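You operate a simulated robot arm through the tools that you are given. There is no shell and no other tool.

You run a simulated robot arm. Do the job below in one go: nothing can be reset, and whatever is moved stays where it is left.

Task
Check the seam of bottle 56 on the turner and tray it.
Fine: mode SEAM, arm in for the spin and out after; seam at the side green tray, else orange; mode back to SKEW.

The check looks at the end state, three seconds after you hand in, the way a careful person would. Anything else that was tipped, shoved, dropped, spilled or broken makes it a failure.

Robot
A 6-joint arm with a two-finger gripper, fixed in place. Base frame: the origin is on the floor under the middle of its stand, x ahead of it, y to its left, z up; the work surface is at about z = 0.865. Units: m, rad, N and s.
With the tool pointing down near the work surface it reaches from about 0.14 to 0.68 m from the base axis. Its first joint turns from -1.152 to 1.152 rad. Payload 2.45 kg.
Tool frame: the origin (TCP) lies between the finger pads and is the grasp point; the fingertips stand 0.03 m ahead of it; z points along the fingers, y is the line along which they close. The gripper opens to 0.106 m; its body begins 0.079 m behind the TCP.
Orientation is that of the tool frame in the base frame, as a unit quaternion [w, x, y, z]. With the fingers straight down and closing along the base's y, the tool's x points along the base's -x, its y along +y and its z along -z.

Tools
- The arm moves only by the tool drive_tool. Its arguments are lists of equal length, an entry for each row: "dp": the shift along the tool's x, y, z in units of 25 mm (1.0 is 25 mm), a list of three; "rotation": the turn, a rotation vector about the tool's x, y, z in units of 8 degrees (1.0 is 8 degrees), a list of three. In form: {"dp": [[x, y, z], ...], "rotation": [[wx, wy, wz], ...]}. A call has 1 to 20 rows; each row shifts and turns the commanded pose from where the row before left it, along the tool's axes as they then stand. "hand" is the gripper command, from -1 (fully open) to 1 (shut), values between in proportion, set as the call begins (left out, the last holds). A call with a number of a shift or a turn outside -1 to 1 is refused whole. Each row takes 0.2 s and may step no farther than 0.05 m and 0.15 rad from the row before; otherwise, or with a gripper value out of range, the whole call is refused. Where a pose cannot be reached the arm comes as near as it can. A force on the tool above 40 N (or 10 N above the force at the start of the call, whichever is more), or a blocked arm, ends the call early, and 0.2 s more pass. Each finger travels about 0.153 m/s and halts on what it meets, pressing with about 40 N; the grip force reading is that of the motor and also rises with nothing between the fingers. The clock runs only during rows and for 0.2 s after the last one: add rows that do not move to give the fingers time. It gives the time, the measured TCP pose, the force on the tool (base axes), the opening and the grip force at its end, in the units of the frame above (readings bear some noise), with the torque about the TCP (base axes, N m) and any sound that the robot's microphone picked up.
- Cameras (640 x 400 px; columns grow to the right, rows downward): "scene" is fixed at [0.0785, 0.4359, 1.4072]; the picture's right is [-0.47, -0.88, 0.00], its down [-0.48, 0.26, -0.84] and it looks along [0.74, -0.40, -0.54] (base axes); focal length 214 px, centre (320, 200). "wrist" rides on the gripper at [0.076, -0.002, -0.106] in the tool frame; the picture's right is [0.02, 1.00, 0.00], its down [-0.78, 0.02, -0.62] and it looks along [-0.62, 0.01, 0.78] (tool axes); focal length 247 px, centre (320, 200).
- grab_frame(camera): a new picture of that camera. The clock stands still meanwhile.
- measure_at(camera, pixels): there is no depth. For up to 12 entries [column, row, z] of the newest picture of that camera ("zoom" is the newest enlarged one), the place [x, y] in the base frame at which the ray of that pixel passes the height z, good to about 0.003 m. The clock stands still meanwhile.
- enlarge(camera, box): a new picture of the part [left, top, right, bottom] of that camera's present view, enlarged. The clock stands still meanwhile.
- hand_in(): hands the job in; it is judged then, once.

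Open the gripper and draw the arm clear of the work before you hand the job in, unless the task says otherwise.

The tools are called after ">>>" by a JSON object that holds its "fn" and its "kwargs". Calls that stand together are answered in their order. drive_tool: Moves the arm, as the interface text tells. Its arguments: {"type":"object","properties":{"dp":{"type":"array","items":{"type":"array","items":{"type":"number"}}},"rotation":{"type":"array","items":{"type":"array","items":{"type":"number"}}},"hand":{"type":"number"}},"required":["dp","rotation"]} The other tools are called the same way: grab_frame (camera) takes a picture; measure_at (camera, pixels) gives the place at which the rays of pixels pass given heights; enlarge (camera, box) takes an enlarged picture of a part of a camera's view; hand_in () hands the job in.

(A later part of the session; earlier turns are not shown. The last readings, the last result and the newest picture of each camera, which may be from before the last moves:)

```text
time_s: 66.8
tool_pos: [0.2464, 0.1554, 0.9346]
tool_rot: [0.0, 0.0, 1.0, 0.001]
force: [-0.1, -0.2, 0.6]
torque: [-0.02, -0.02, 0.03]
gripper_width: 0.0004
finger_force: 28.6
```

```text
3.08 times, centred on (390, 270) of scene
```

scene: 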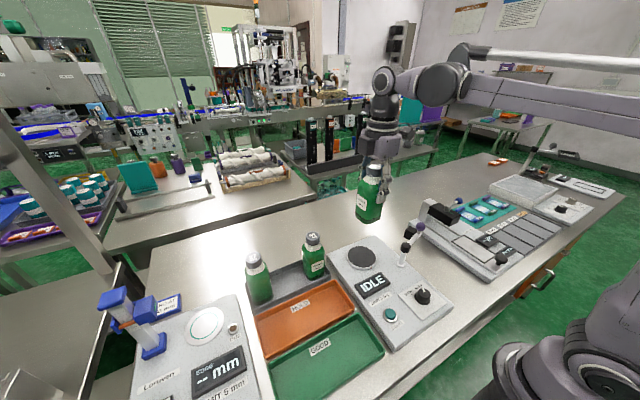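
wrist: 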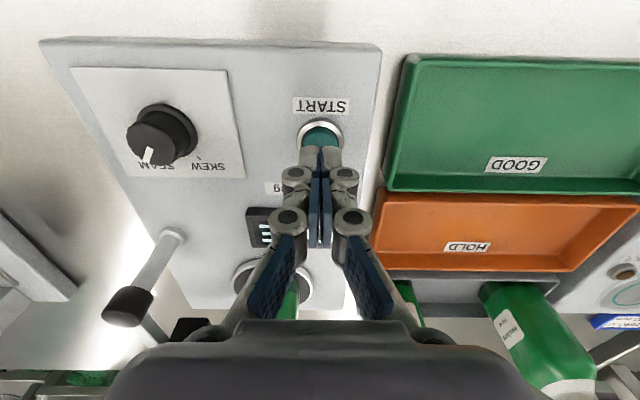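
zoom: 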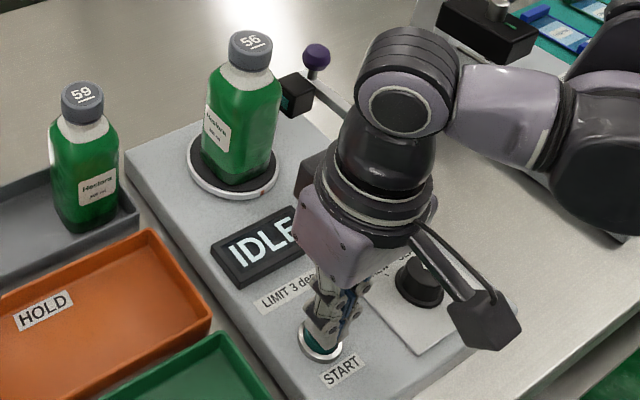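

Still no force at z 0.9346. I continue with 1.5 mm steps.

>>> {"fn": "drive_tool", "kwargs": {"dp": [[0, 0, 0.06], [0, 0, 0.06], [0, 0, 0]], "rotation": [[0, 0, 0], [0, 0, 0], [0, 0, 0]]}}

>>> {"fn": "enlarge", "kwargs": {"camera": "wrist", "box": [240, 80, 400, 200]}}

>>> {"fn": "enlarge", "kwargs": {"camera": "scene", "box": [360, 250, 440, 330]}}

```text
time_s: 67.6
tool_pos: [0.2462, 0.155, 0.9314]
tool_rot: [-0.001, -0.001, 1.0, 0.0]
force: [-0.3, -0.2, -0.2]
torque: [0.01, 0.0, 0.02]
gripper_width: 0.006
finger_force: 28.4
```

```text
3.33 times, centred on (320, 140) of wrist
```

zoom: 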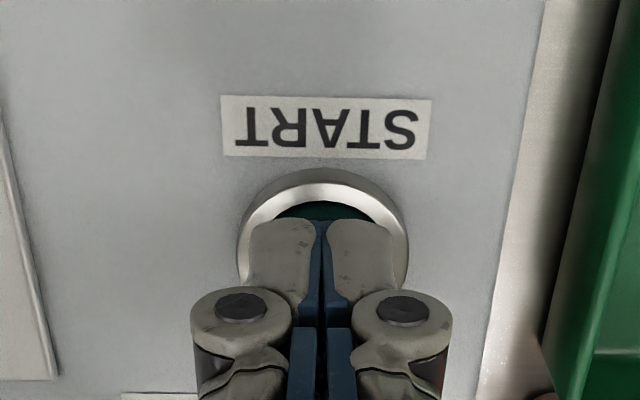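

```text
5.00 times, centred on (400, 290) of scene
```

zoom: 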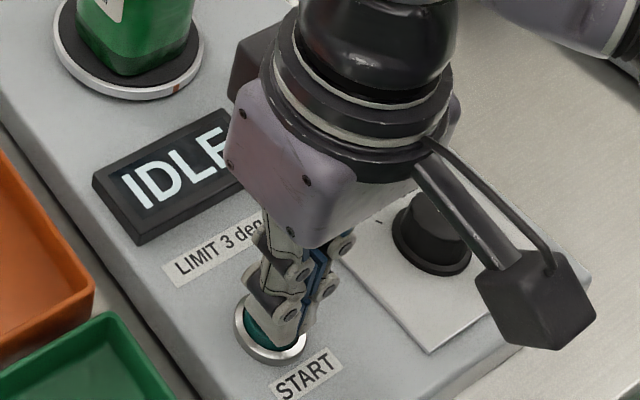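

The fingertips are on the button (fingers spread by 6 mm reading), force is still small and display IDLE. I press another 2 mm.

>>> {"fn": "drive_tool", "kwargs": {"dp": [[0, 0, 0.04], [0, 0, 0.04], [0, 0, 0]], "rotation": [[0, 0, 0], [0, 0, 0], [0, 0, 0]]}}

>>> {"fn": "enlarge", "kwargs": {"camera": "scene", "box": [330, 220, 440, 330]}}

```text
time_s: 68.4
tool_pos: [0.2464, 0.1542, 0.9298]
tool_rot: [0.0, 0.0, 1.0, 0.0]
force: [0.1, 0.3, 1.9]
torque: [0.0, 0.01, 0.03]
gripper_width: 0.0058
finger_force: 28.4
heard: click
```

```text
3.64 times, centred on (385, 275) of scene
```

zoom: 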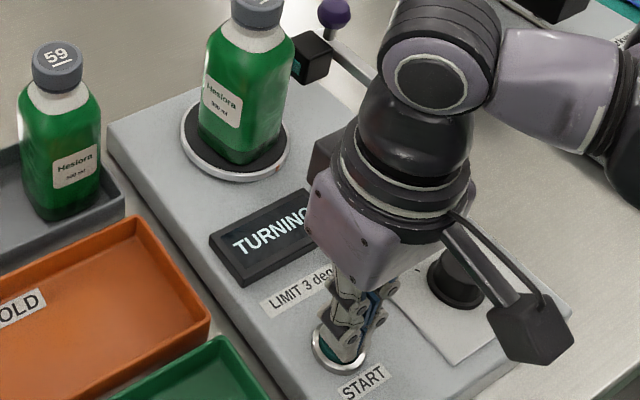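

A click was heard and the display reads TURNING. I lift the fingers off the button and watch the spin.

>>> {"fn": "drive_tool", "kwargs": {"dp": [[0, 0, -0.2], [0, 0, -0.5], [0, 0, -0.8], [0, 0, -0.9]], "rotation": [[0, 0, 0], [0, 0, 0], [0, 0, 0], [0, 0, 0]]}}

>>> {"fn": "enlarge", "kwargs": {"camera": "scene", "box": [330, 210, 440, 320]}}

```text
time_s: 69.4
tool_pos: [0.2457, 0.1551, 0.9897]
tool_rot: [0.0, 0.001, 1.0, 0.0]
force: [-0.1, 0.1, 1.1]
torque: [-0.02, 0.0, -0.03]
gripper_width: 0.0
finger_force: 28.4
```

```text
3.64 times, centred on (385, 265) of scene
```

zoom: 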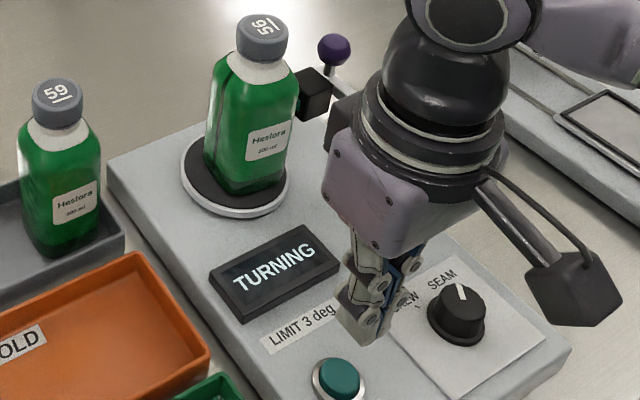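

The bottle is turning, display TURNING. I wait a little and keep watching.

>>> {"fn": "drive_tool", "kwargs": {"dp": [[0, 0, -0.5], [0, 0, -0.5]], "rotation": [[0, 0, 0], [0, 0, 0]]}}

>>> {"fn": "enlarge", "kwargs": {"camera": "scene", "box": [330, 210, 440, 320]}}

```text
time_s: 70.0
tool_pos: [0.2444, 0.1524, 1.0148]
tool_rot: [0.0, 0.0, 1.0, 0.0]
force: [1.2, 0.1, -0.1]
torque: [0.03, -0.01, -0.03]
gripper_width: 0.0004
finger_force: 29.1
```

```text
3.64 times, centred on (385, 265) of scene
```

zoom: 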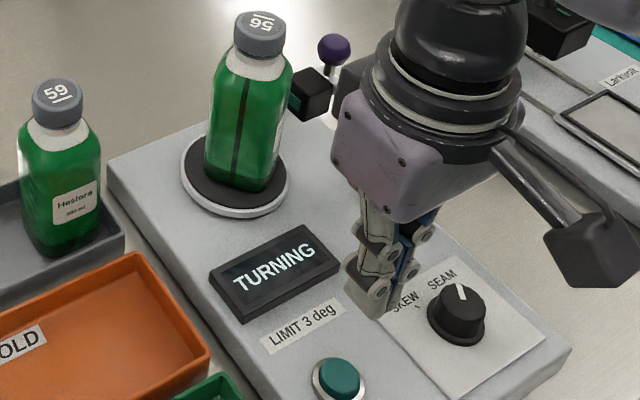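

A dark vertical seam line is visible on the bottle's unlabelled face at zoom (240, 130). I keep waiting for the readout.

>>> {"fn": "drive_tool", "kwargs": {"dp": [[0, 0, -0.4], [0, 0, 0], [0, 0, 0]], "rotation": [[0, 0, 0], [0, 0, 0], [0, 0, 0]]}}

>>> {"fn": "enlarge", "kwargs": {"camera": "scene", "box": [330, 210, 440, 320]}}

```text
time_s: 70.8
tool_pos: [0.2461, 0.1544, 1.0246]
tool_rot: [0.0, 0.0, 1.0, 0.0]
force: [0.4, -0.2, -0.1]
torque: [0.04, 0.01, -0.05]
gripper_width: 0.0
finger_force: 28.3
```

```text
3.64 times, centred on (385, 265) of scene
```

zoom: 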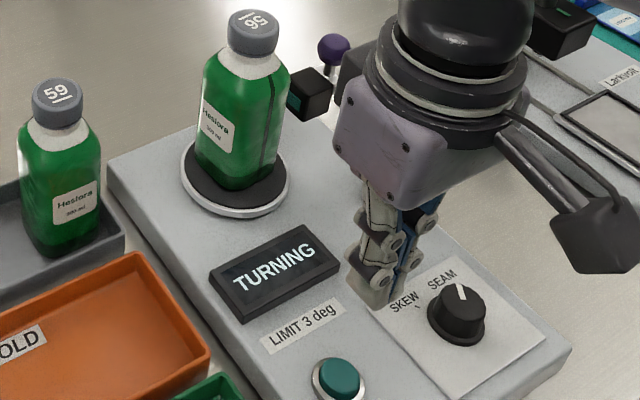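

The bottle keeps turning and now shows a label and the seam on the neighbouring face. I wait on.

>>> {"fn": "drive_tool", "kwargs": {"dp": [[0, 0, 0], [0, 0, 0], [0, 0, 0], [0, 0, 0]], "rotation": [[0, 0, 0], [0, 0, 0], [0, 0, 0], [0, 0, 0]]}}

>>> {"fn": "enlarge", "kwargs": {"camera": "scene", "box": [330, 210, 440, 320]}}

```text
time_s: 71.8
tool_pos: [0.2473, 0.1556, 1.0235]
tool_rot: [0.0, 0.0, 1.0, 0.0]
force: [-0.2, 0.0, -0.3]
torque: [0.02, 0.02, -0.02]
gripper_width: 0.0001
finger_force: 28.8
```

```text
3.64 times, centred on (385, 265) of scene
```

zoom: 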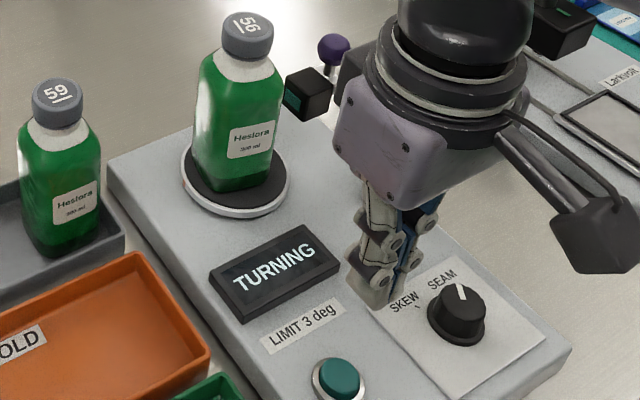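

Still TURNING after about 3.5 s, label face now toward the camera. I wait further.

>>> {"fn": "drive_tool", "kwargs": {"dp": [[0, 0, 0], [0, 0, 0], [0, 0, 0], [0, 0, 0]], "rotation": [[0, 0, 0], [0, 0, 0], [0, 0, 0], [0, 0, 0]]}}

>>> {"fn": "enlarge", "kwargs": {"camera": "scene", "box": [330, 210, 440, 320]}}

```text
time_s: 72.8
tool_pos: [0.2457, 0.1554, 1.0237]
tool_rot: [0.0, 0.0, 1.0, 0.0]
force: [-0.6, -0.3, -0.2]
torque: [0.03, 0.01, -0.03]
gripper_width: 0.0
finger_force: 28.7
```

```text
3.64 times, centred on (385, 265) of scene
```

zoom: 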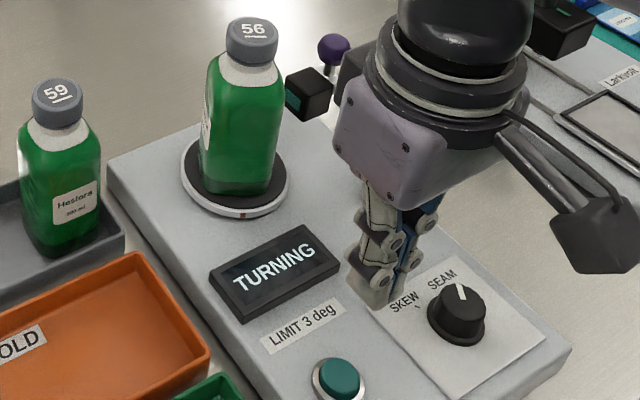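

The bottle is almost back at its starting angle with the mark near the front. I wait another second.

>>> {"fn": "drive_tool", "kwargs": {"dp": [[0, 0, 0], [0, 0, 0], [0, 0, 0], [0, 0, 0]], "rotation": [[0, 0, 0], [0, 0, 0], [0, 0, 0], [0, 0, 0]]}}

>>> {"fn": "enlarge", "kwargs": {"camera": "scene", "box": [330, 210, 440, 320]}}

```text
time_s: 73.8
tool_pos: [0.2459, 0.155, 1.0246]
tool_rot: [0.0, 0.0, 1.0, -0.001]
force: [0.0, 1.1, -0.6]
torque: [0.0, 0.04, -0.01]
gripper_width: 0.0002
finger_force: 28.4
```

```text
3.64 times, centred on (385, 265) of scene
```

zoom: 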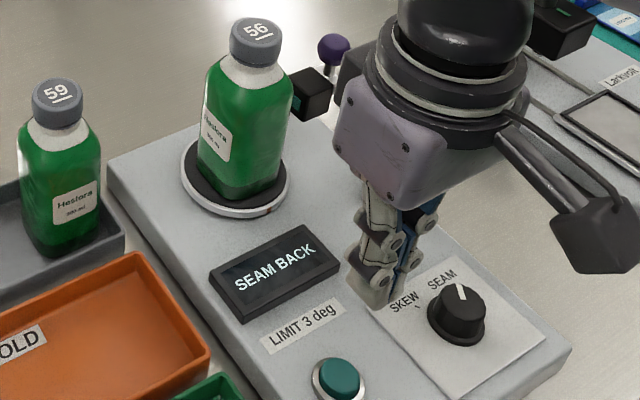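

The display now reads SEAM BACK, though the seam line I saw runs on an unlabelled face at 90° to the labels, so I want to be sure what "back" refers to. I look closely at the display, mark and bottle as they stand.

>>> {"fn": "enlarge", "kwargs": {"camera": "scene", "box": [365, 260, 429, 300]}}

>>> {"fn": "enlarge", "kwargs": {"camera": "scene", "box": [335, 205, 431, 275]}}

>>> {"fn": "enlarge", "kwargs": {"camera": "scene", "box": [235, 225, 331, 305]}}

>>> {"fn": "grab_frame", "kwargs": {"camera": "wrist"}}

```text
10.00 times, centred on (397, 280) of scene
```

zoom: 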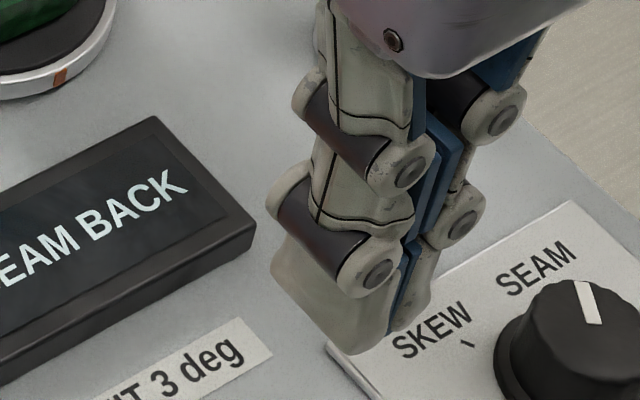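

```text
5.71 times, centred on (383, 240) of scene
```

zoom: 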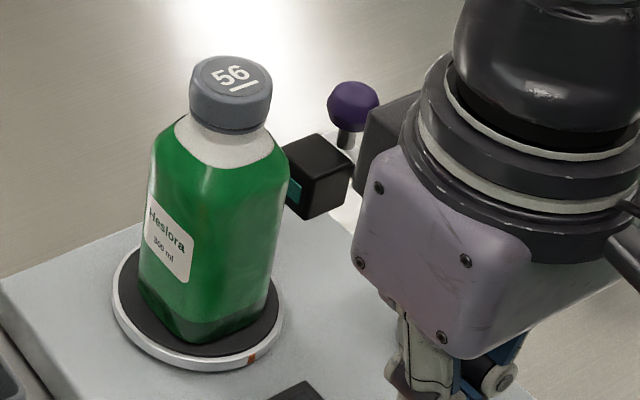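

```text
5.00 times, centred on (283, 265) of scene
```

zoom: 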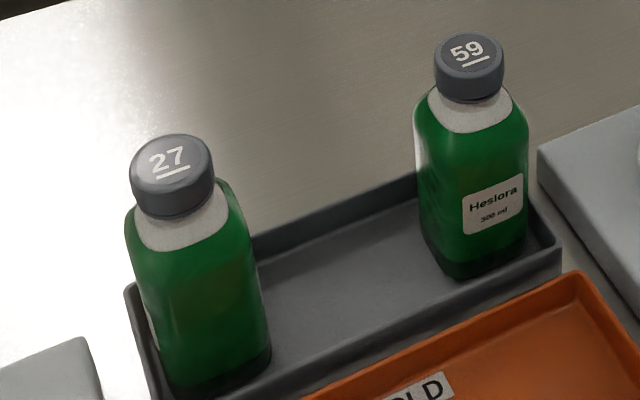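

```text
taken
```

wrist: 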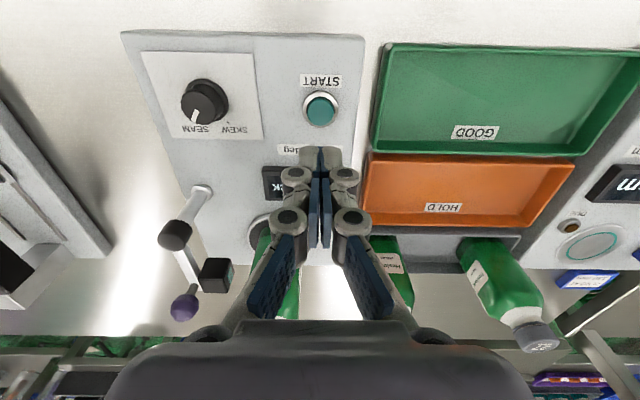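

The display clearly says SEAM BACK while the labels stand at ±y, so the reading may depend on how the bottle faces the disc's mark. I will turn the bottle a quarter by its round cap so a label faces the mark and spin again; first I rise and view the cap.

>>> {"fn": "drive_tool", "kwargs": {"dp": [[0, 0, -0.9], [0, 0, -0.9], [0, 0, -0.9], [0, -0.4, -0.9], [0, -0.4, -0.9], [0, -0.4, -0.9], [0, -0.4, -0.9], [0, -0.4, -0.7], [0, 0, 0]], "rotation": [[0, 0, 0], [0, 0, 0], [0, 0, 0], [0, 0, 0], [0, 0, 0], [0, 0, 0], [0, 0, 0], [0, 0, 0], [0, 0, 0]], "hand": -0.13}}

>>> {"fn": "grab_frame", "kwargs": {"camera": "wrist"}}

>>> {"fn": "enlarge", "kwargs": {"camera": "scene", "box": [330, 205, 450, 305]}}

```text
time_s: 75.8
tool_pos: [0.2453, 0.1042, 1.1995]
tool_rot: [0.001, 0.0, 1.0, 0.0]
force: [0.5, 0.7, 0.4]
torque: [0.03, -0.01, 0.01]
gripper_width: 0.0602
finger_force: 0.0
```

```text
taken
```

wrist: 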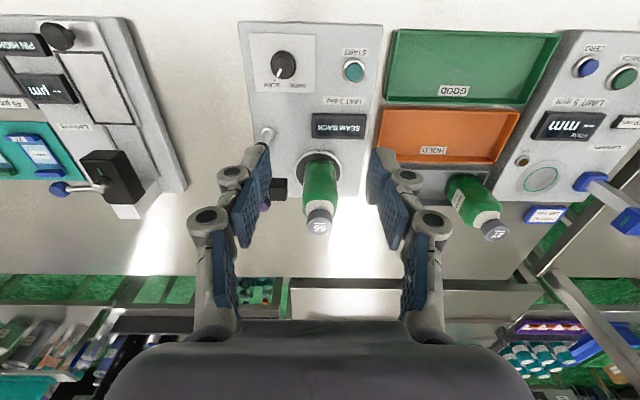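

```text
4.00 times, centred on (390, 255) of scene
```

zoom: 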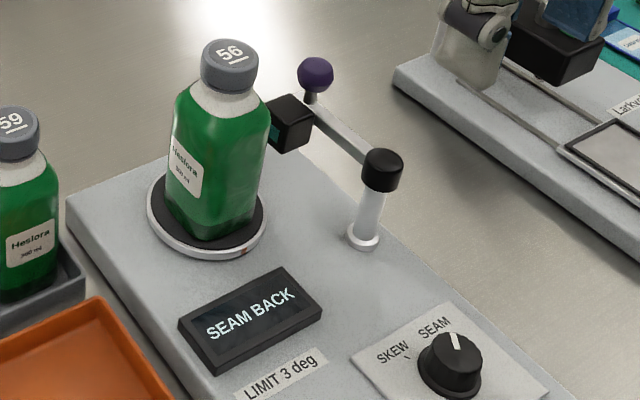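

I measure the cap's present position from the wrist and scene views before going over it.

>>> {"fn": "enlarge", "kwargs": {"camera": "wrist", "box": [270, 140, 366, 240]}}

>>> {"fn": "measure_at", "kwargs": {"camera": "wrist", "pixels": [[317.5, 226, 1.053], [317.5, 224, 1.053], [317.5, 228, 1.053], [317.5, 226, 1.04]]}}

>>> {"fn": "measure_at", "kwargs": {"camera": "scene", "pixels": [[367.7, 219, 1.053], [367.7, 220, 1.053], [367.7, 220, 1.04]]}}

```text
4.00 times, centred on (318, 190) of wrist
```

zoom: 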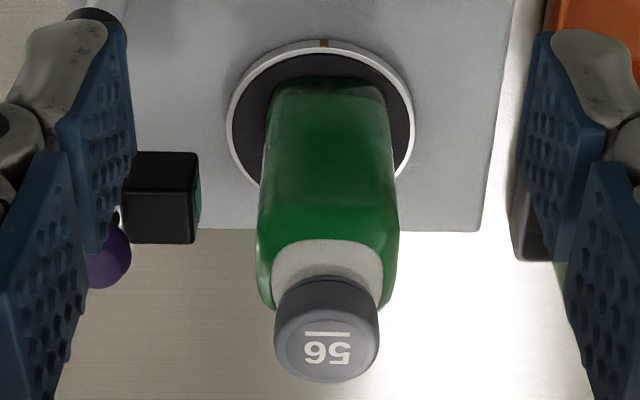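

```text
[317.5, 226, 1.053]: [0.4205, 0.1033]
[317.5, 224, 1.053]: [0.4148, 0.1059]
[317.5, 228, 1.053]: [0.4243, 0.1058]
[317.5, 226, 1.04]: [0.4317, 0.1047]
```

```text
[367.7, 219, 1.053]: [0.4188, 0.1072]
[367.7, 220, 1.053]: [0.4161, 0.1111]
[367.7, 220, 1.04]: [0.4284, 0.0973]
```

The cap sits at about (0.4205, 0.1045). I move forward over it and lower to z 1.10, fingertips still above the cap.

>>> {"fn": "drive_tool", "kwargs": {"dp": [[-0.88, 0, 0], [-0.88, 0, 0], [-0.88, 0, 0], [-0.88, 0, 0], [-0.88, 0, 0], [-0.88, 0, 0], [-0.88, 0, 0], [-0.86, 0.02, 0], [0, 0, 0.8], [0, 0, 0.8], [0, 0, 0.8], [0, 0, 0.8], [0, 0, 0.6], [0, 0, 0]], "rotation": [[0, 0, 0], [0, 0, 0], [0, 0, 0], [0, 0, 0], [0, 0, 0], [0, 0, 0], [0, 0, 0], [0, 0, 0], [0, 0, 0], [0, 0, 0], [0, 0, 0], [0, 0, 0], [0, 0, 0], [0, 0, 0]]}}

>>> {"fn": "grab_frame", "kwargs": {"camera": "wrist"}}

>>> {"fn": "enlarge", "kwargs": {"camera": "scene", "box": [330, 185, 440, 285]}}

```text
time_s: 78.8
tool_pos: [0.4212, 0.1046, 1.1044]
tool_rot: [0.0, 0.0, 1.0, 0.0]
force: [0.2, 0.1, 0.1]
torque: [-0.04, -0.02, 0.01]
gripper_width: 0.0599
finger_force: 0.1
```

```text
taken
```

wrist: 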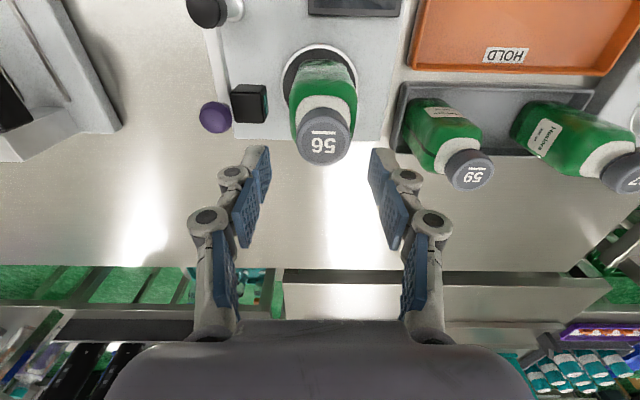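

```text
4.00 times, centred on (385, 235) of scene
```

zoom: 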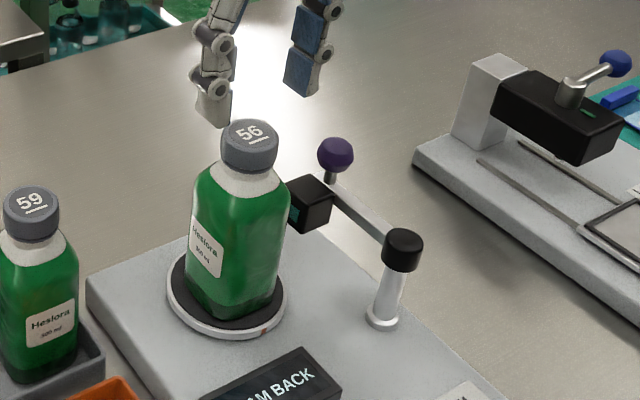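

The cap (columns 297-352, centre 324) is about 2 mm toward +y of the TCP axis. I shift 2 mm and descend to z about 1.066 to straddle the cap only.

>>> {"fn": "drive_tool", "kwargs": {"dp": [[0, 0.09, 0.4], [0, 0, 0.5], [0, 0, 0.4], [0, 0, 0.2], [0, 0, 0]], "rotation": [[0, 0, 0], [0, 0, 0], [0, 0, 0], [0, 0, 0], [0, 0, 0]]}}

>>> {"fn": "grab_frame", "kwargs": {"camera": "wrist"}}

>>> {"fn": "enlarge", "kwargs": {"camera": "scene", "box": [330, 185, 440, 285]}}

```text
time_s: 80.0
tool_pos: [0.4209, 0.1082, 1.0662]
tool_rot: [0.0, 0.0, 1.0, 0.0]
force: [-0.3, -0.5, 0.5]
torque: [-0.03, 0.0, -0.04]
gripper_width: 0.0599
finger_force: 0.0
```

```text
taken
```

wrist: 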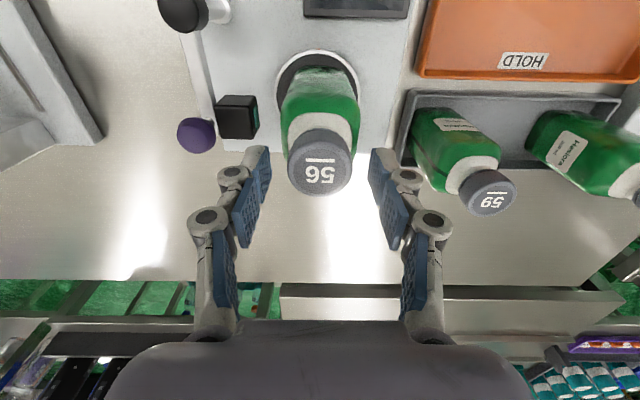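

```text
4.00 times, centred on (385, 235) of scene
```

zoom: 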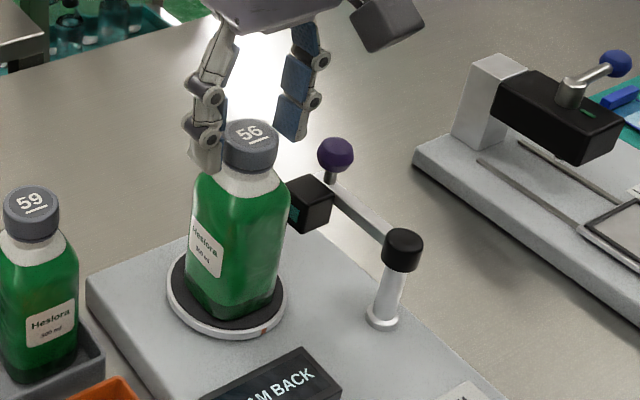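

The cap is centred at (320, 172) between the fingertips. I close on the cap.

>>> {"fn": "drive_tool", "kwargs": {"dp": [[0, 0, 0], [0, 0, 0], [0, 0, 0]], "rotation": [[0, 0, 0], [0, 0, 0], [0, 0, 0]], "hand": 1}}

>>> {"fn": "grab_frame", "kwargs": {"camera": "wrist"}}

>>> {"fn": "enlarge", "kwargs": {"camera": "scene", "box": [330, 185, 440, 285]}}

```text
time_s: 80.8
tool_pos: [0.421, 0.108, 1.0675]
tool_rot: [0.0, 0.0, 1.0, 0.001]
force: [0.8, -0.5, 11.0]
torque: [-0.03, 0.03, 0.0]
gripper_width: 0.0371
finger_force: 39.9
```

```text
taken
```

wrist: 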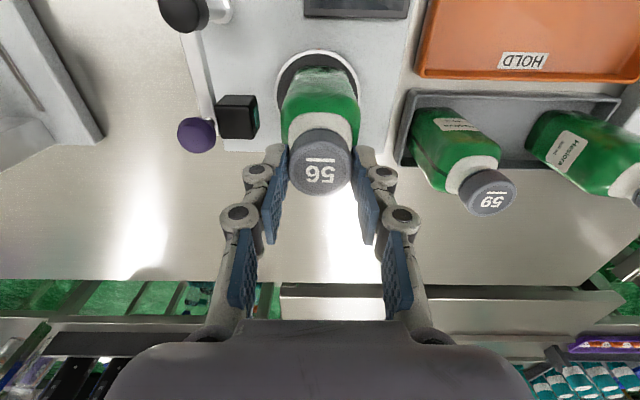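

```text
4.00 times, centred on (385, 235) of scene
```

zoom: 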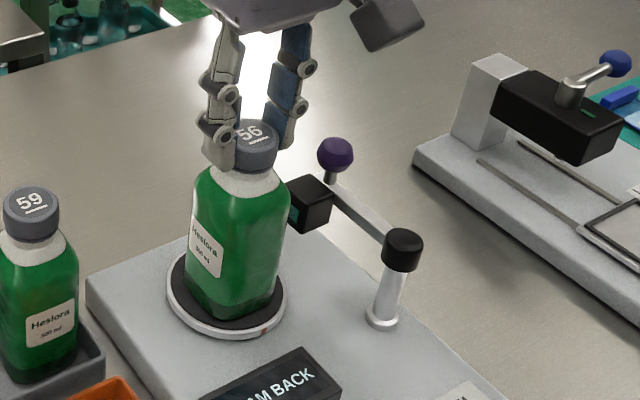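

The cap is held at 0.037 m. I lift the bottle about 8 mm and check it hangs free.

>>> {"fn": "drive_tool", "kwargs": {"dp": [[0, 0, -0.1], [0, 0, -0.1], [0, 0, -0.12], [0, 0, 0]], "rotation": [[0, 0, 0], [0, 0, 0], [0, 0, 0], [0, 0, 0]]}}

>>> {"fn": "enlarge", "kwargs": {"camera": "scene", "box": [330, 185, 440, 285]}}

```text
time_s: 81.8
tool_pos: [0.4211, 0.1076, 1.0753]
tool_rot: [0.0, 0.0, 1.0, 0.0]
force: [-0.4, 0.1, -4.3]
torque: [-0.02, -0.01, 0.02]
gripper_width: 0.037
finger_force: 39.9
```

```text
4.00 times, centred on (385, 235) of scene
```

zoom: 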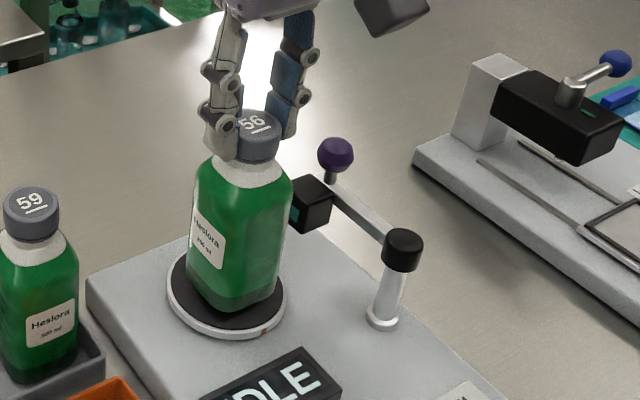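

The bottle hangs free and the display went back to IDLE. I rotate it 90° counter-clockwise (seen from above) so the +y label comes to face the mark side (-x).

>>> {"fn": "drive_tool", "kwargs": {"dp": [[0, 0, 0], [0, 0, 0], [0, 0, 0], [0, 0, 0], [0, 0, 0], [0, 0, 0], [0, 0, 0], [0, 0, 0], [0, 0, 0], [0, 0, 0], [0, 0, 0], [0, 0, 0], [0, 0, 0], [0, 0, 0], [0, 0, 0], [0, 0, 0]], "rotation": [[0, 0, -0.75], [0, 0, -0.75], [0, 0, -0.75], [0, 0, -0.75], [0, 0, -0.75], [0, 0, -0.75], [0, 0, -0.75], [0, 0, -0.75], [0, 0, -0.75], [0, 0, -0.75], [0, 0, -0.75], [0, 0, -0.75], [0, 0, -0.75], [0, 0, -0.75], [0, 0, -0.75], [0, 0, 0]]}}

>>> {"fn": "enlarge", "kwargs": {"camera": "scene", "box": [330, 185, 440, 285]}}

>>> {"fn": "grab_frame", "kwargs": {"camera": "wrist"}}

```text
time_s: 85.2
tool_pos: [0.4198, 0.1072, 1.0763]
tool_rot: [-0.001, 0.708, -0.706, 0.0]
force: [-0.5, 0.3, -3.8]
torque: [-0.01, 0.0, 0.01]
gripper_width: 0.037
finger_force: 40.0
```

```text
4.00 times, centred on (385, 235) of scene
```

zoom: 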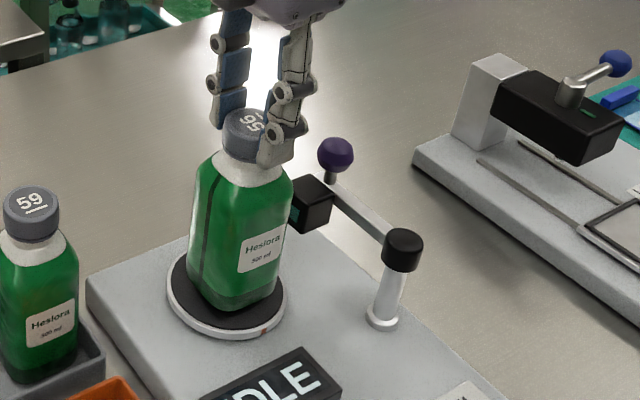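

```text
taken
```

wrist: 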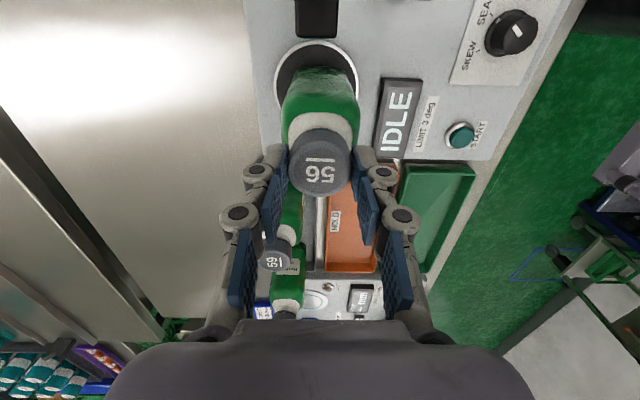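

Now the label faces the mark and the seam shows on the left (+y) face. I re-centre by 2.5 mm and lower it gently back onto the disc.

>>> {"fn": "drive_tool", "kwargs": {"dp": [[0.1, 0, 0], [0, 0, 0.1], [0, 0, 0.1], [0, 0, 0.04], [0, 0, 0]], "rotation": [[0, 0, 0], [0, 0, 0], [0, 0, 0], [0, 0, 0], [0, 0, 0]]}}

```text
time_s: 86.4
tool_pos: [0.4213, 0.1044, 1.0703]
tool_rot: [0.0, -0.707, 0.707, -0.001]
force: [-0.5, -0.9, -2.7]
torque: [0.02, -0.01, 0.03]
gripper_width: 0.0367
finger_force: 39.3
```

The bottle still hangs (-2.7 N). I lower 1 mm at a time until contact.

>>> {"fn": "drive_tool", "kwargs": {"dp": [[0, 0, 0.04], [0, 0, 0.02], [0, 0, 0]], "rotation": [[0, 0, 0], [0, 0, 0], [0, 0, 0]]}}

```text
time_s: 87.2
tool_pos: [0.4204, 0.1048, 1.0675]
tool_rot: [0.0, -0.707, 0.707, -0.001]
force: [0.0, -0.5, -2.2]
torque: [0.01, -0.02, 0.0]
gripper_width: 0.0371
finger_force: 39.8
```

Nearly there (-2.2 N). I lower half-millimetre steps.

>>> {"fn": "drive_tool", "kwargs": {"dp": [[0, 0, 0.02], [0, 0, 0.02], [0, 0, 0]], "rotation": [[0, 0, 0], [0, 0, 0], [0, 0, 0]]}}

```text
time_s: 88.0
tool_pos: [0.4223, 0.1053, 1.0675]
tool_rot: [0.0, -0.707, 0.707, 0.0]
force: [-1.1, 1.2, 22.1]
torque: [0.0, 0.09, 0.0]
gripper_width: 0.0371
finger_force: 40.3
```

Contact at 22 N. I ease up half a millimetre and then open to 0.06 m.

>>> {"fn": "drive_tool", "kwargs": {"dp": [[0, 0, -0.025], [0, 0, 0]], "rotation": [[0, 0, 0], [0, 0, 0]]}}

>>> {"fn": "drive_tool", "kwargs": {"dp": [[0, 0, 0], [0, 0, 0], [0, 0, 0]], "rotation": [[0, 0, 0], [0, 0, 0], [0, 0, 0]], "hand": -0.13}}

>>> {"fn": "drive_tool", "kwargs": {"dp": [[0, 0, -0.3], [0, 0, -0.6], [0, 0, -0.8], [0, 0, -0.8], [0, 0, -0.8], [0, 0, -0.8], [0, 0, 0]], "rotation": [[0, 0, 0], [0, 0, 0], [0, 0, 0], [0, 0, 0], [0, 0, 0], [0, 0, 0], [0, 0, 0]]}}

>>> {"fn": "enlarge", "kwargs": {"camera": "scene", "box": [330, 205, 450, 305]}}

>>> {"fn": "grab_frame", "kwargs": {"camera": "wrist"}}

```text
time_s: 88.6
tool_pos: [0.421, 0.105, 1.0672]
tool_rot: [0.001, -0.707, 0.707, 0.0]
force: [-0.7, 1.4, 20.5]
torque: [0.07, 0.08, 0.06]
gripper_width: 0.037
finger_force: 39.8
```

```text
time_s: 89.4
tool_pos: [0.4212, 0.1041, 1.0679]
tool_rot: [0.0, -0.706, 0.708, 0.0]
force: [0.3, -1.0, 0.7]
torque: [0.0, 0.02, -0.03]
gripper_width: 0.06
finger_force: 0.1
```

```text
time_s: 91.0
tool_pos: [0.4208, 0.104, 1.1697]
tool_rot: [0.0, 0.707, -0.707, 0.0]
force: [-0.5, 0.4, -0.4]
torque: [0.0, -0.03, 0.02]
gripper_width: 0.06
finger_force: 0.0
```

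```text
4.00 times, centred on (390, 255) of scene
```

zoom: 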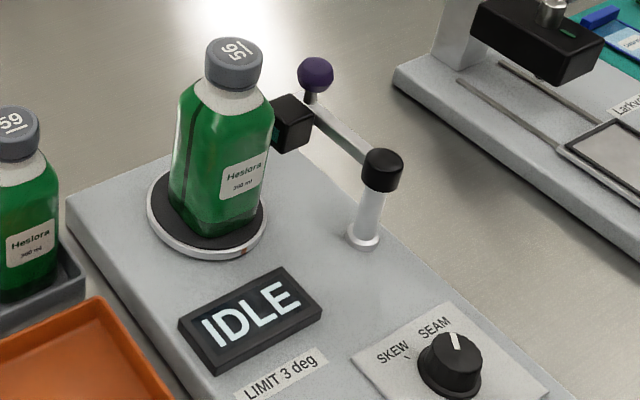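

```text
taken
```

wrist: 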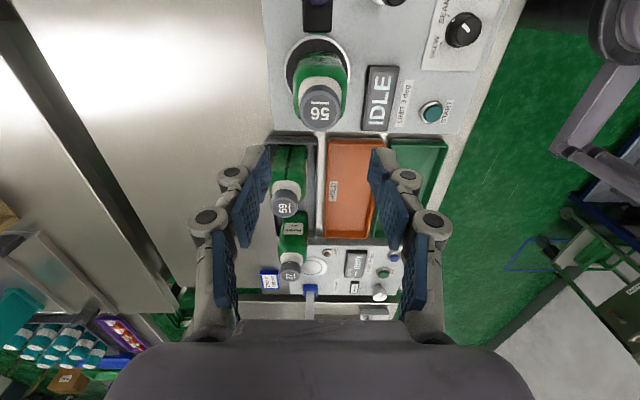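

The bottle stands with its label toward the mark, arm in, knob on SEAM. I go back to START with closed fingers.

>>> {"fn": "drive_tool", "kwargs": {"dp": [[-0.25, 0.88, 0], [-0.25, 0.88, 0], [-0.25, 0.88, 0], [-0.25, 0.88, 0], [-0.25, 0.88, 0], [-0.25, 0.88, 0], [-0.25, 0.88, 0], [-0.25, 0.88, 0], [0, 0, 0.9], [0, 0, 0.9], [0, 0, 0.9], [0, 0, 0.9], [0, 0, 0.9], [0, 0, 0.9], [0, 0, 0.9], [0, 0, 0.9], [0, 0, 0.9], [0, 0, 0.5], [0, 0, 0]], "rotation": [[0, 0, 0], [0, 0, 0], [0, 0, 0], [0, 0, 0], [0, 0, 0], [0, 0, 0], [0, 0, 0], [0, 0, 0], [0, 0, 0], [0, 0, 0], [0, 0, 0], [0, 0, 0], [0, 0, 0], [0, 0, 0], [0, 0, 0], [0, 0, 0], [0, 0, 0], [0, 0, 0], [0, 0, 0]], "hand": 1}}

>>> {"fn": "grab_frame", "kwargs": {"camera": "wrist"}}

>>> {"fn": "enlarge", "kwargs": {"camera": "scene", "box": [330, 205, 450, 335]}}

```text
time_s: 95.0
tool_pos: [0.2442, 0.1542, 0.9541]
tool_rot: [0.0, 0.707, -0.707, 0.0]
force: [0.7, 0.2, -0.6]
torque: [0.03, 0.02, -0.01]
gripper_width: 0.0
finger_force: 28.3
```

```text
taken
```

wrist: 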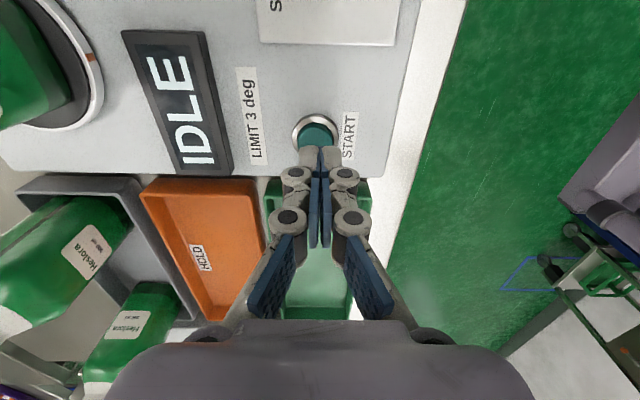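

```text
3.08 times, centred on (390, 270) of scene
```

zoom: 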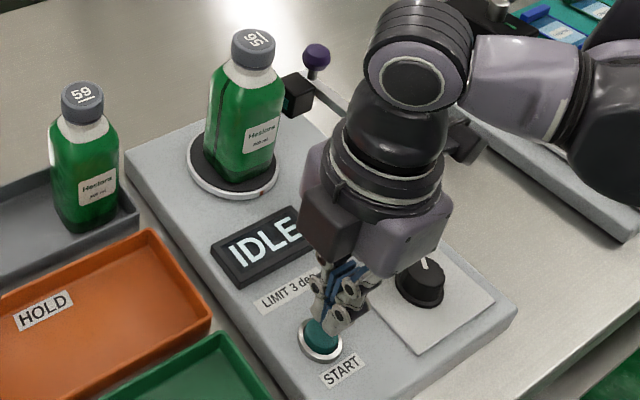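

The fingertips are above START at (316, 130). I lower to just above the button and press in small steps.

>>> {"fn": "drive_tool", "kwargs": {"dp": [[0, 0, 0.2], [0, 0, 0.2], [0, 0, 0.2], [0, 0, 0.2], [0, 0, 0.08], [0, 0, 0]], "rotation": [[0, 0, 0], [0, 0, 0], [0, 0, 0], [0, 0, 0], [0, 0, 0], [0, 0, 0]]}}

```text
time_s: 96.4
tool_pos: [0.2431, 0.1548, 0.9331]
tool_rot: [0.0, 0.707, -0.707, 0.0]
force: [-1.0, 1.1, 0.6]
torque: [0.02, -0.01, 0.02]
gripper_width: 0.0002
finger_force: 29.0
```

No click yet at z 0.933. I press on in 1 mm steps.

>>> {"fn": "drive_tool", "kwargs": {"dp": [[0, 0, 0.05], [0, 0, 0.05], [0, 0, 0.05], [0, 0, 0]], "rotation": [[0, 0, 0], [0, 0, 0], [0, 0, 0], [0, 0, 0]]}}

```text
time_s: 97.4
tool_pos: [0.2454, 0.1537, 0.9289]
tool_rot: [0.001, 0.707, -0.707, 0.001]
force: [-0.5, 0.6, 2.3]
torque: [0.01, 0.02, 0.03]
gripper_width: 0.0058
finger_force: 28.8
heard: click
```

The click was heard. I lift off the button and watch the display.

>>> {"fn": "drive_tool", "kwargs": {"dp": [[0, 0, -0.2], [0, 0, -0.5], [0, 0, -0.8], [0, 0, -0.9], [0, 0, -0.9]], "rotation": [[0, 0, 0], [0, 0, 0], [0, 0, 0], [0, 0, 0], [0, 0, 0]]}}

>>> {"fn": "enlarge", "kwargs": {"camera": "scene", "box": [330, 210, 440, 320]}}

```text
time_s: 98.6
tool_pos: [0.2446, 0.1551, 1.0119]
tool_rot: [-0.001, -0.707, 0.707, 0.0]
force: [0.5, 0.2, 0.9]
torque: [-0.01, 0.01, -0.03]
gripper_width: 0.0
finger_force: 28.2
```

```text
3.64 times, centred on (385, 265) of scene
```

zoom: 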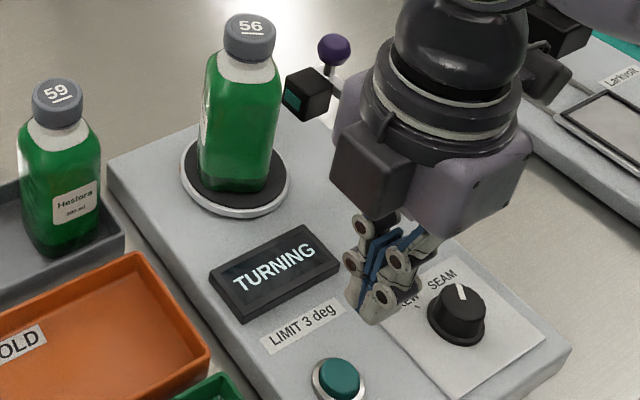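

It is TURNING. I wait, taking a look at intermediate angles.

>>> {"fn": "drive_tool", "kwargs": {"dp": [[0, 0, -0.4], [0, 0, 0], [0, 0, 0], [0, 0, 0]], "rotation": [[0, 0, 0], [0, 0, 0], [0, 0, 0], [0, 0, 0]]}}

>>> {"fn": "enlarge", "kwargs": {"camera": "scene", "box": [330, 210, 410, 270]}}

>>> {"fn": "drive_tool", "kwargs": {"dp": [[0, 0, 0], [0, 0, 0], [0, 0, 0], [0, 0, 0]], "rotation": [[0, 0, 0], [0, 0, 0], [0, 0, 0], [0, 0, 0]]}}

>>> {"fn": "enlarge", "kwargs": {"camera": "scene", "box": [330, 210, 440, 320]}}

>>> {"fn": "drive_tool", "kwargs": {"dp": [[0, 0, 0], [0, 0, 0], [0, 0, 0], [0, 0, 0], [0, 0, 0], [0, 0, 0]], "rotation": [[0, 0, 0], [0, 0, 0], [0, 0, 0], [0, 0, 0], [0, 0, 0], [0, 0, 0]]}}

>>> {"fn": "enlarge", "kwargs": {"camera": "scene", "box": [330, 210, 440, 320]}}

```text
time_s: 99.6
tool_pos: [0.244, 0.1547, 1.0222]
tool_rot: [0.0, 0.707, -0.707, 0.0]
force: [0.0, -0.1, -0.7]
torque: [0.02, 0.01, 0.03]
gripper_width: 0.0
finger_force: 28.8
```

```text
6.67 times, centred on (370, 240) of scene
```

zoom: 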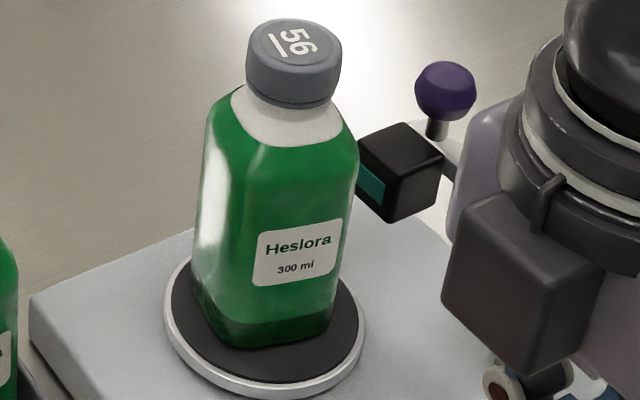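

```text
time_s: 100.6
tool_pos: [0.2445, 0.1546, 1.0226]
tool_rot: [0.0, 0.707, -0.707, 0.0]
force: [0.6, -0.3, -0.7]
torque: [-0.01, 0.01, 0.02]
gripper_width: 0.0
finger_force: 28.8
```

```text
3.64 times, centred on (385, 265) of scene
```

zoom: 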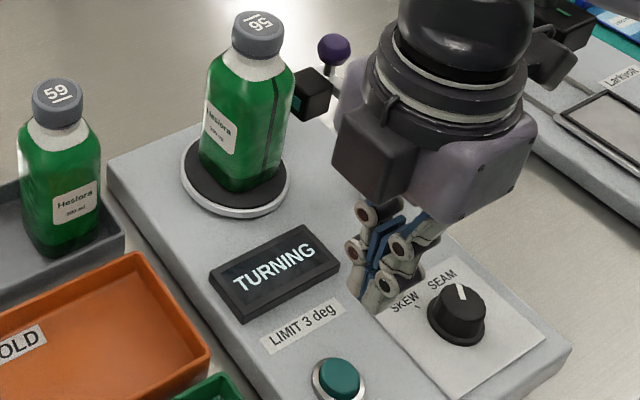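

```text
time_s: 102.0
tool_pos: [0.2446, 0.1543, 1.0227]
tool_rot: [0.0, 0.708, -0.706, 0.0]
force: [0.8, 0.7, -0.5]
torque: [0.01, -0.02, 0.0]
gripper_width: 0.0001
finger_force: 29.0
```

```text
3.64 times, centred on (385, 265) of scene
```

zoom: 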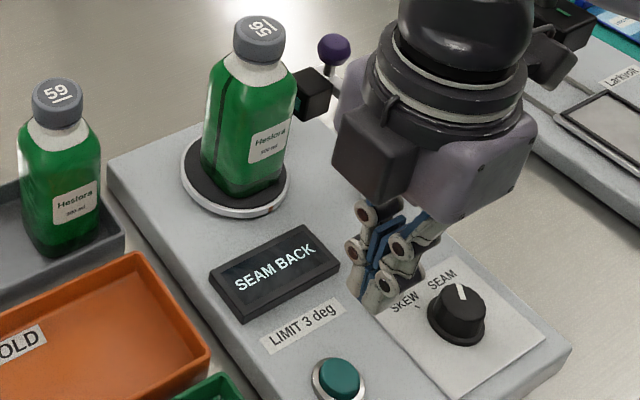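

Again SEAM BACK, although this time the label faced the mark, so the turner's verdict does not depend on placement. I zoom in on the display and bottle once more to be certain.

>>> {"fn": "enlarge", "kwargs": {"camera": "scene", "box": [365, 255, 429, 300]}}

>>> {"fn": "enlarge", "kwargs": {"camera": "scene", "box": [340, 208, 404, 272]}}

>>> {"fn": "grab_frame", "kwargs": {"camera": "wrist"}}

```text
8.89 times, centred on (397, 278) of scene
```

zoom: 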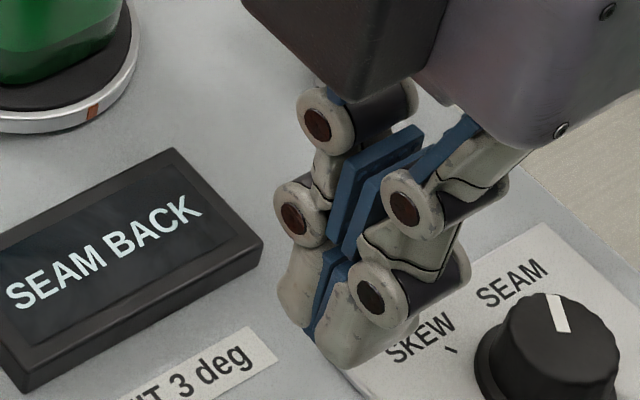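

```text
6.25 times, centred on (372, 240) of scene
```

zoom: 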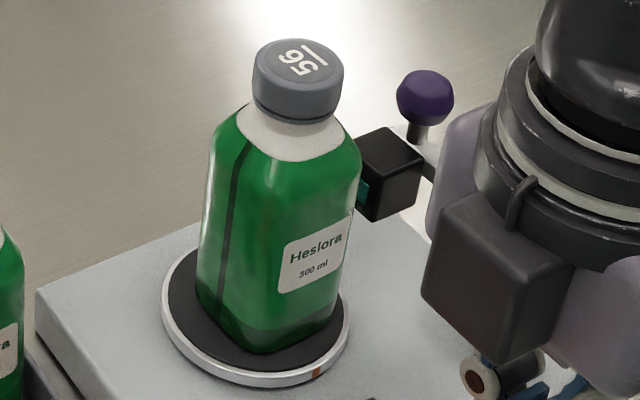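

```text
taken
```

wrist: 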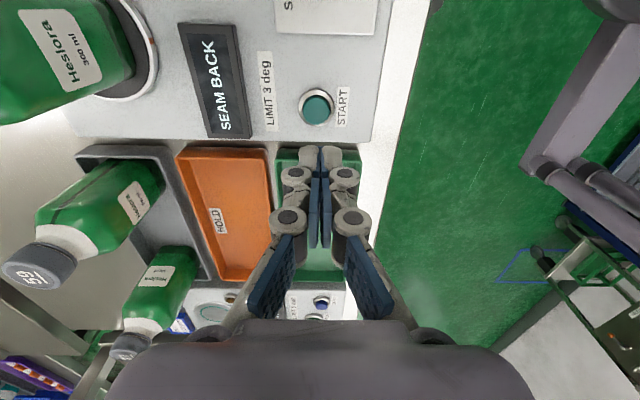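

The verdict SEAM BACK is confirmed, so bottle 56 goes to the orange tray. Now the arm must go out: I rise, square the tool to yaw 0 and move above the ball with a 0.045 m opening.

>>> {"fn": "drive_tool", "kwargs": {"dp": [[0, 0, -0.9], [0, 0, -0.9], [0, 0, -0.9], [0, 0, -0.9], [0, 0, -0.9], [0, 0, -0.9], [0, 0, 0], [0, 0, 0], [0, 0, 0], [0, 0, 0], [0, 0, 0], [0, 0, 0], [0, 0, 0]], "rotation": [[0, 0, 0.9375], [0, 0, 0.9375], [0, 0, 0.9375], [0, 0, 0.9375], [0, 0, 0.9375], [0, 0, 0.9375], [0, 0, 0.9375], [0, 0, 0.9375], [0, 0, 0.9375], [0, 0, 0.9375], [0, 0, 0.9375], [0, 0, 0.9375], [0, 0, 0]], "hand": 0.15}}

>>> {"fn": "drive_tool", "kwargs": {"dp": [[-0.9, -0.69, 0], [-0.9, -0.69, 0], [-0.9, -0.69, 0], [-0.9, -0.69, 0], [-0.9, -0.69, 0], [-0.9, -0.69, 0], [-0.9, -0.69, 0], [-0.9, -0.69, 0], [0, 0, 0]], "rotation": [[0, 0, 0], [0, 0, 0], [0, 0, 0], [0, 0, 0], [0, 0, 0], [0, 0, 0], [0, 0, 0], [0, 0, 0], [0, 0, 0]]}}

>>> {"fn": "grab_frame", "kwargs": {"camera": "wrist"}}

>>> {"fn": "enlarge", "kwargs": {"camera": "scene", "box": [330, 185, 450, 285]}}

```text
time_s: 104.8
tool_pos: [0.2447, 0.1549, 1.1562]
tool_rot: [0.0, 0.001, 1.0, 0.0]
force: [-0.6, 0.1, 0.1]
torque: [-0.02, -0.03, 0.0]
gripper_width: 0.0452
finger_force: 0.0
```

```text
time_s: 106.8
tool_pos: [0.4255, 0.0156, 1.1573]
tool_rot: [0.0, 0.0, 1.0, 0.0]
force: [-0.1, -0.6, 0.6]
torque: [0.01, 0.01, -0.02]
gripper_width: 0.0451
finger_force: 0.1
```

```text
taken
```

wrist: 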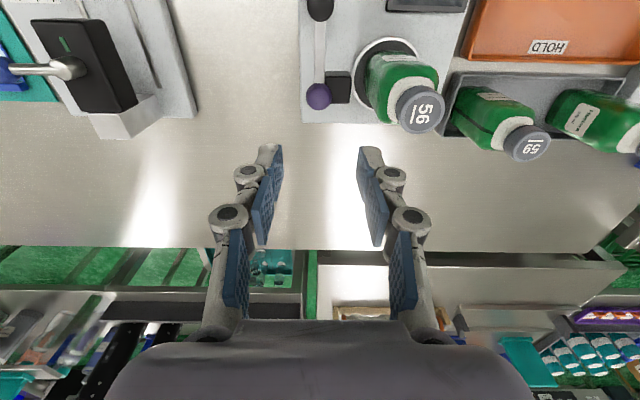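

```text
4.00 times, centred on (390, 235) of scene
```

zoom: 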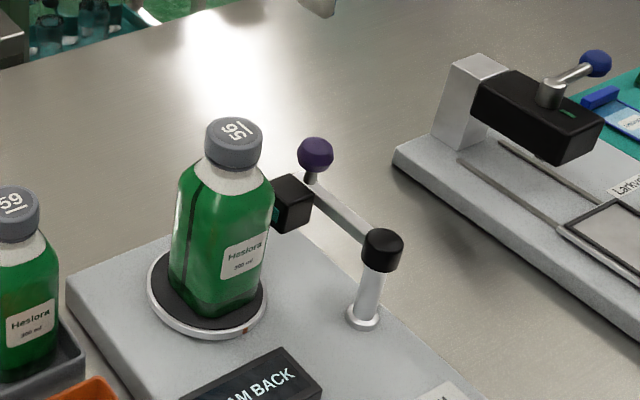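

The ball at (319, 96) lies on the TCP axis. I descend in two stages so the fingertips straddle it at z about 1.017.

>>> {"fn": "drive_tool", "kwargs": {"dp": [[0, -0.04, 0.8], [0, 0, 0.8], [0, 0, 0.8], [0, 0, 0.8], [0, 0, 0]], "rotation": [[0, 0, 0], [0, 0, 0], [0, 0, 0], [0, 0, 0], [0, 0, 0]]}}

>>> {"fn": "grab_frame", "kwargs": {"camera": "wrist"}}

>>> {"fn": "enlarge", "kwargs": {"camera": "scene", "box": [330, 185, 450, 285]}}

```text
time_s: 108.0
tool_pos: [0.4258, 0.0149, 1.0756]
tool_rot: [-0.001, 0.0, 1.0, 0.0]
force: [-0.2, -0.1, 0.3]
torque: [0.0, -0.03, 0.04]
gripper_width: 0.0449
finger_force: 0.0
```

```text
taken
```

wrist: 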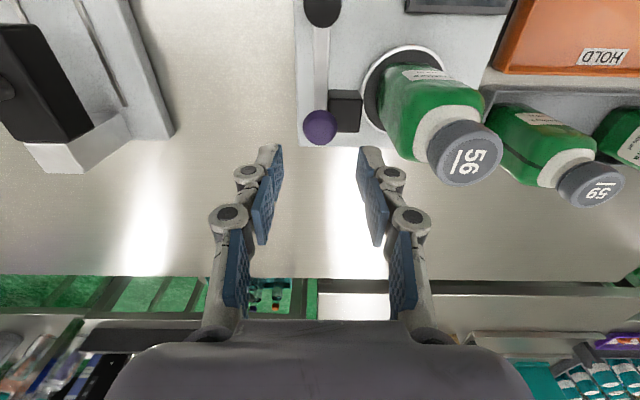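

```text
4.00 times, centred on (390, 235) of scene
```

zoom: 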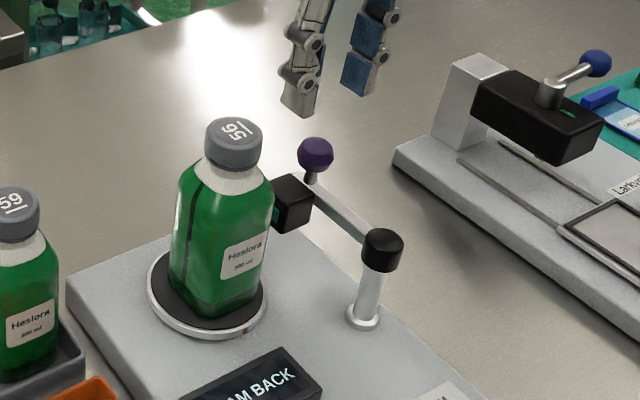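

The ball at (320, 128) stays centred and the bottle is clear of the fingers. I descend the rest of the way.

>>> {"fn": "drive_tool", "kwargs": {"dp": [[0, 0, 0.6], [0, 0, 0.6], [0, 0, 0.6], [0, 0, 0.52], [0, 0, 0]], "rotation": [[0, 0, 0], [0, 0, 0], [0, 0, 0], [0, 0, 0], [0, 0, 0]]}}

>>> {"fn": "grab_frame", "kwargs": {"camera": "wrist"}}

>>> {"fn": "enlarge", "kwargs": {"camera": "scene", "box": [330, 185, 450, 285]}}

```text
time_s: 109.2
tool_pos: [0.4259, 0.0166, 1.0185]
tool_rot: [-0.001, 0.0, 1.0, 0.0]
force: [0.0, 0.5, -0.2]
torque: [-0.01, 0.01, -0.01]
gripper_width: 0.0449
finger_force: 0.0
```

```text
taken
```

wrist: 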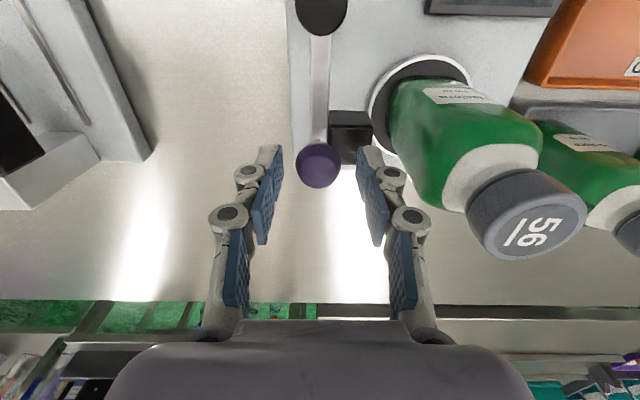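

```text
4.00 times, centred on (390, 235) of scene
```

zoom: 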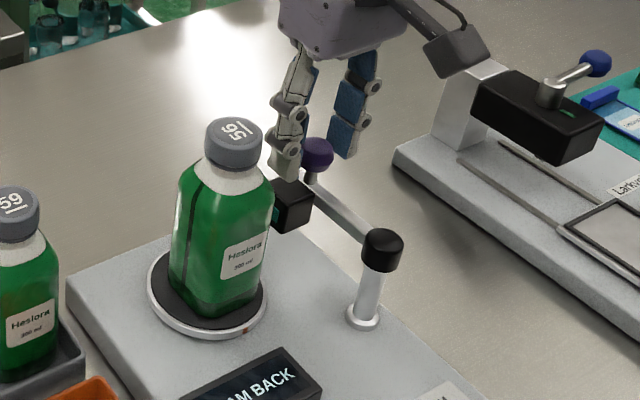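

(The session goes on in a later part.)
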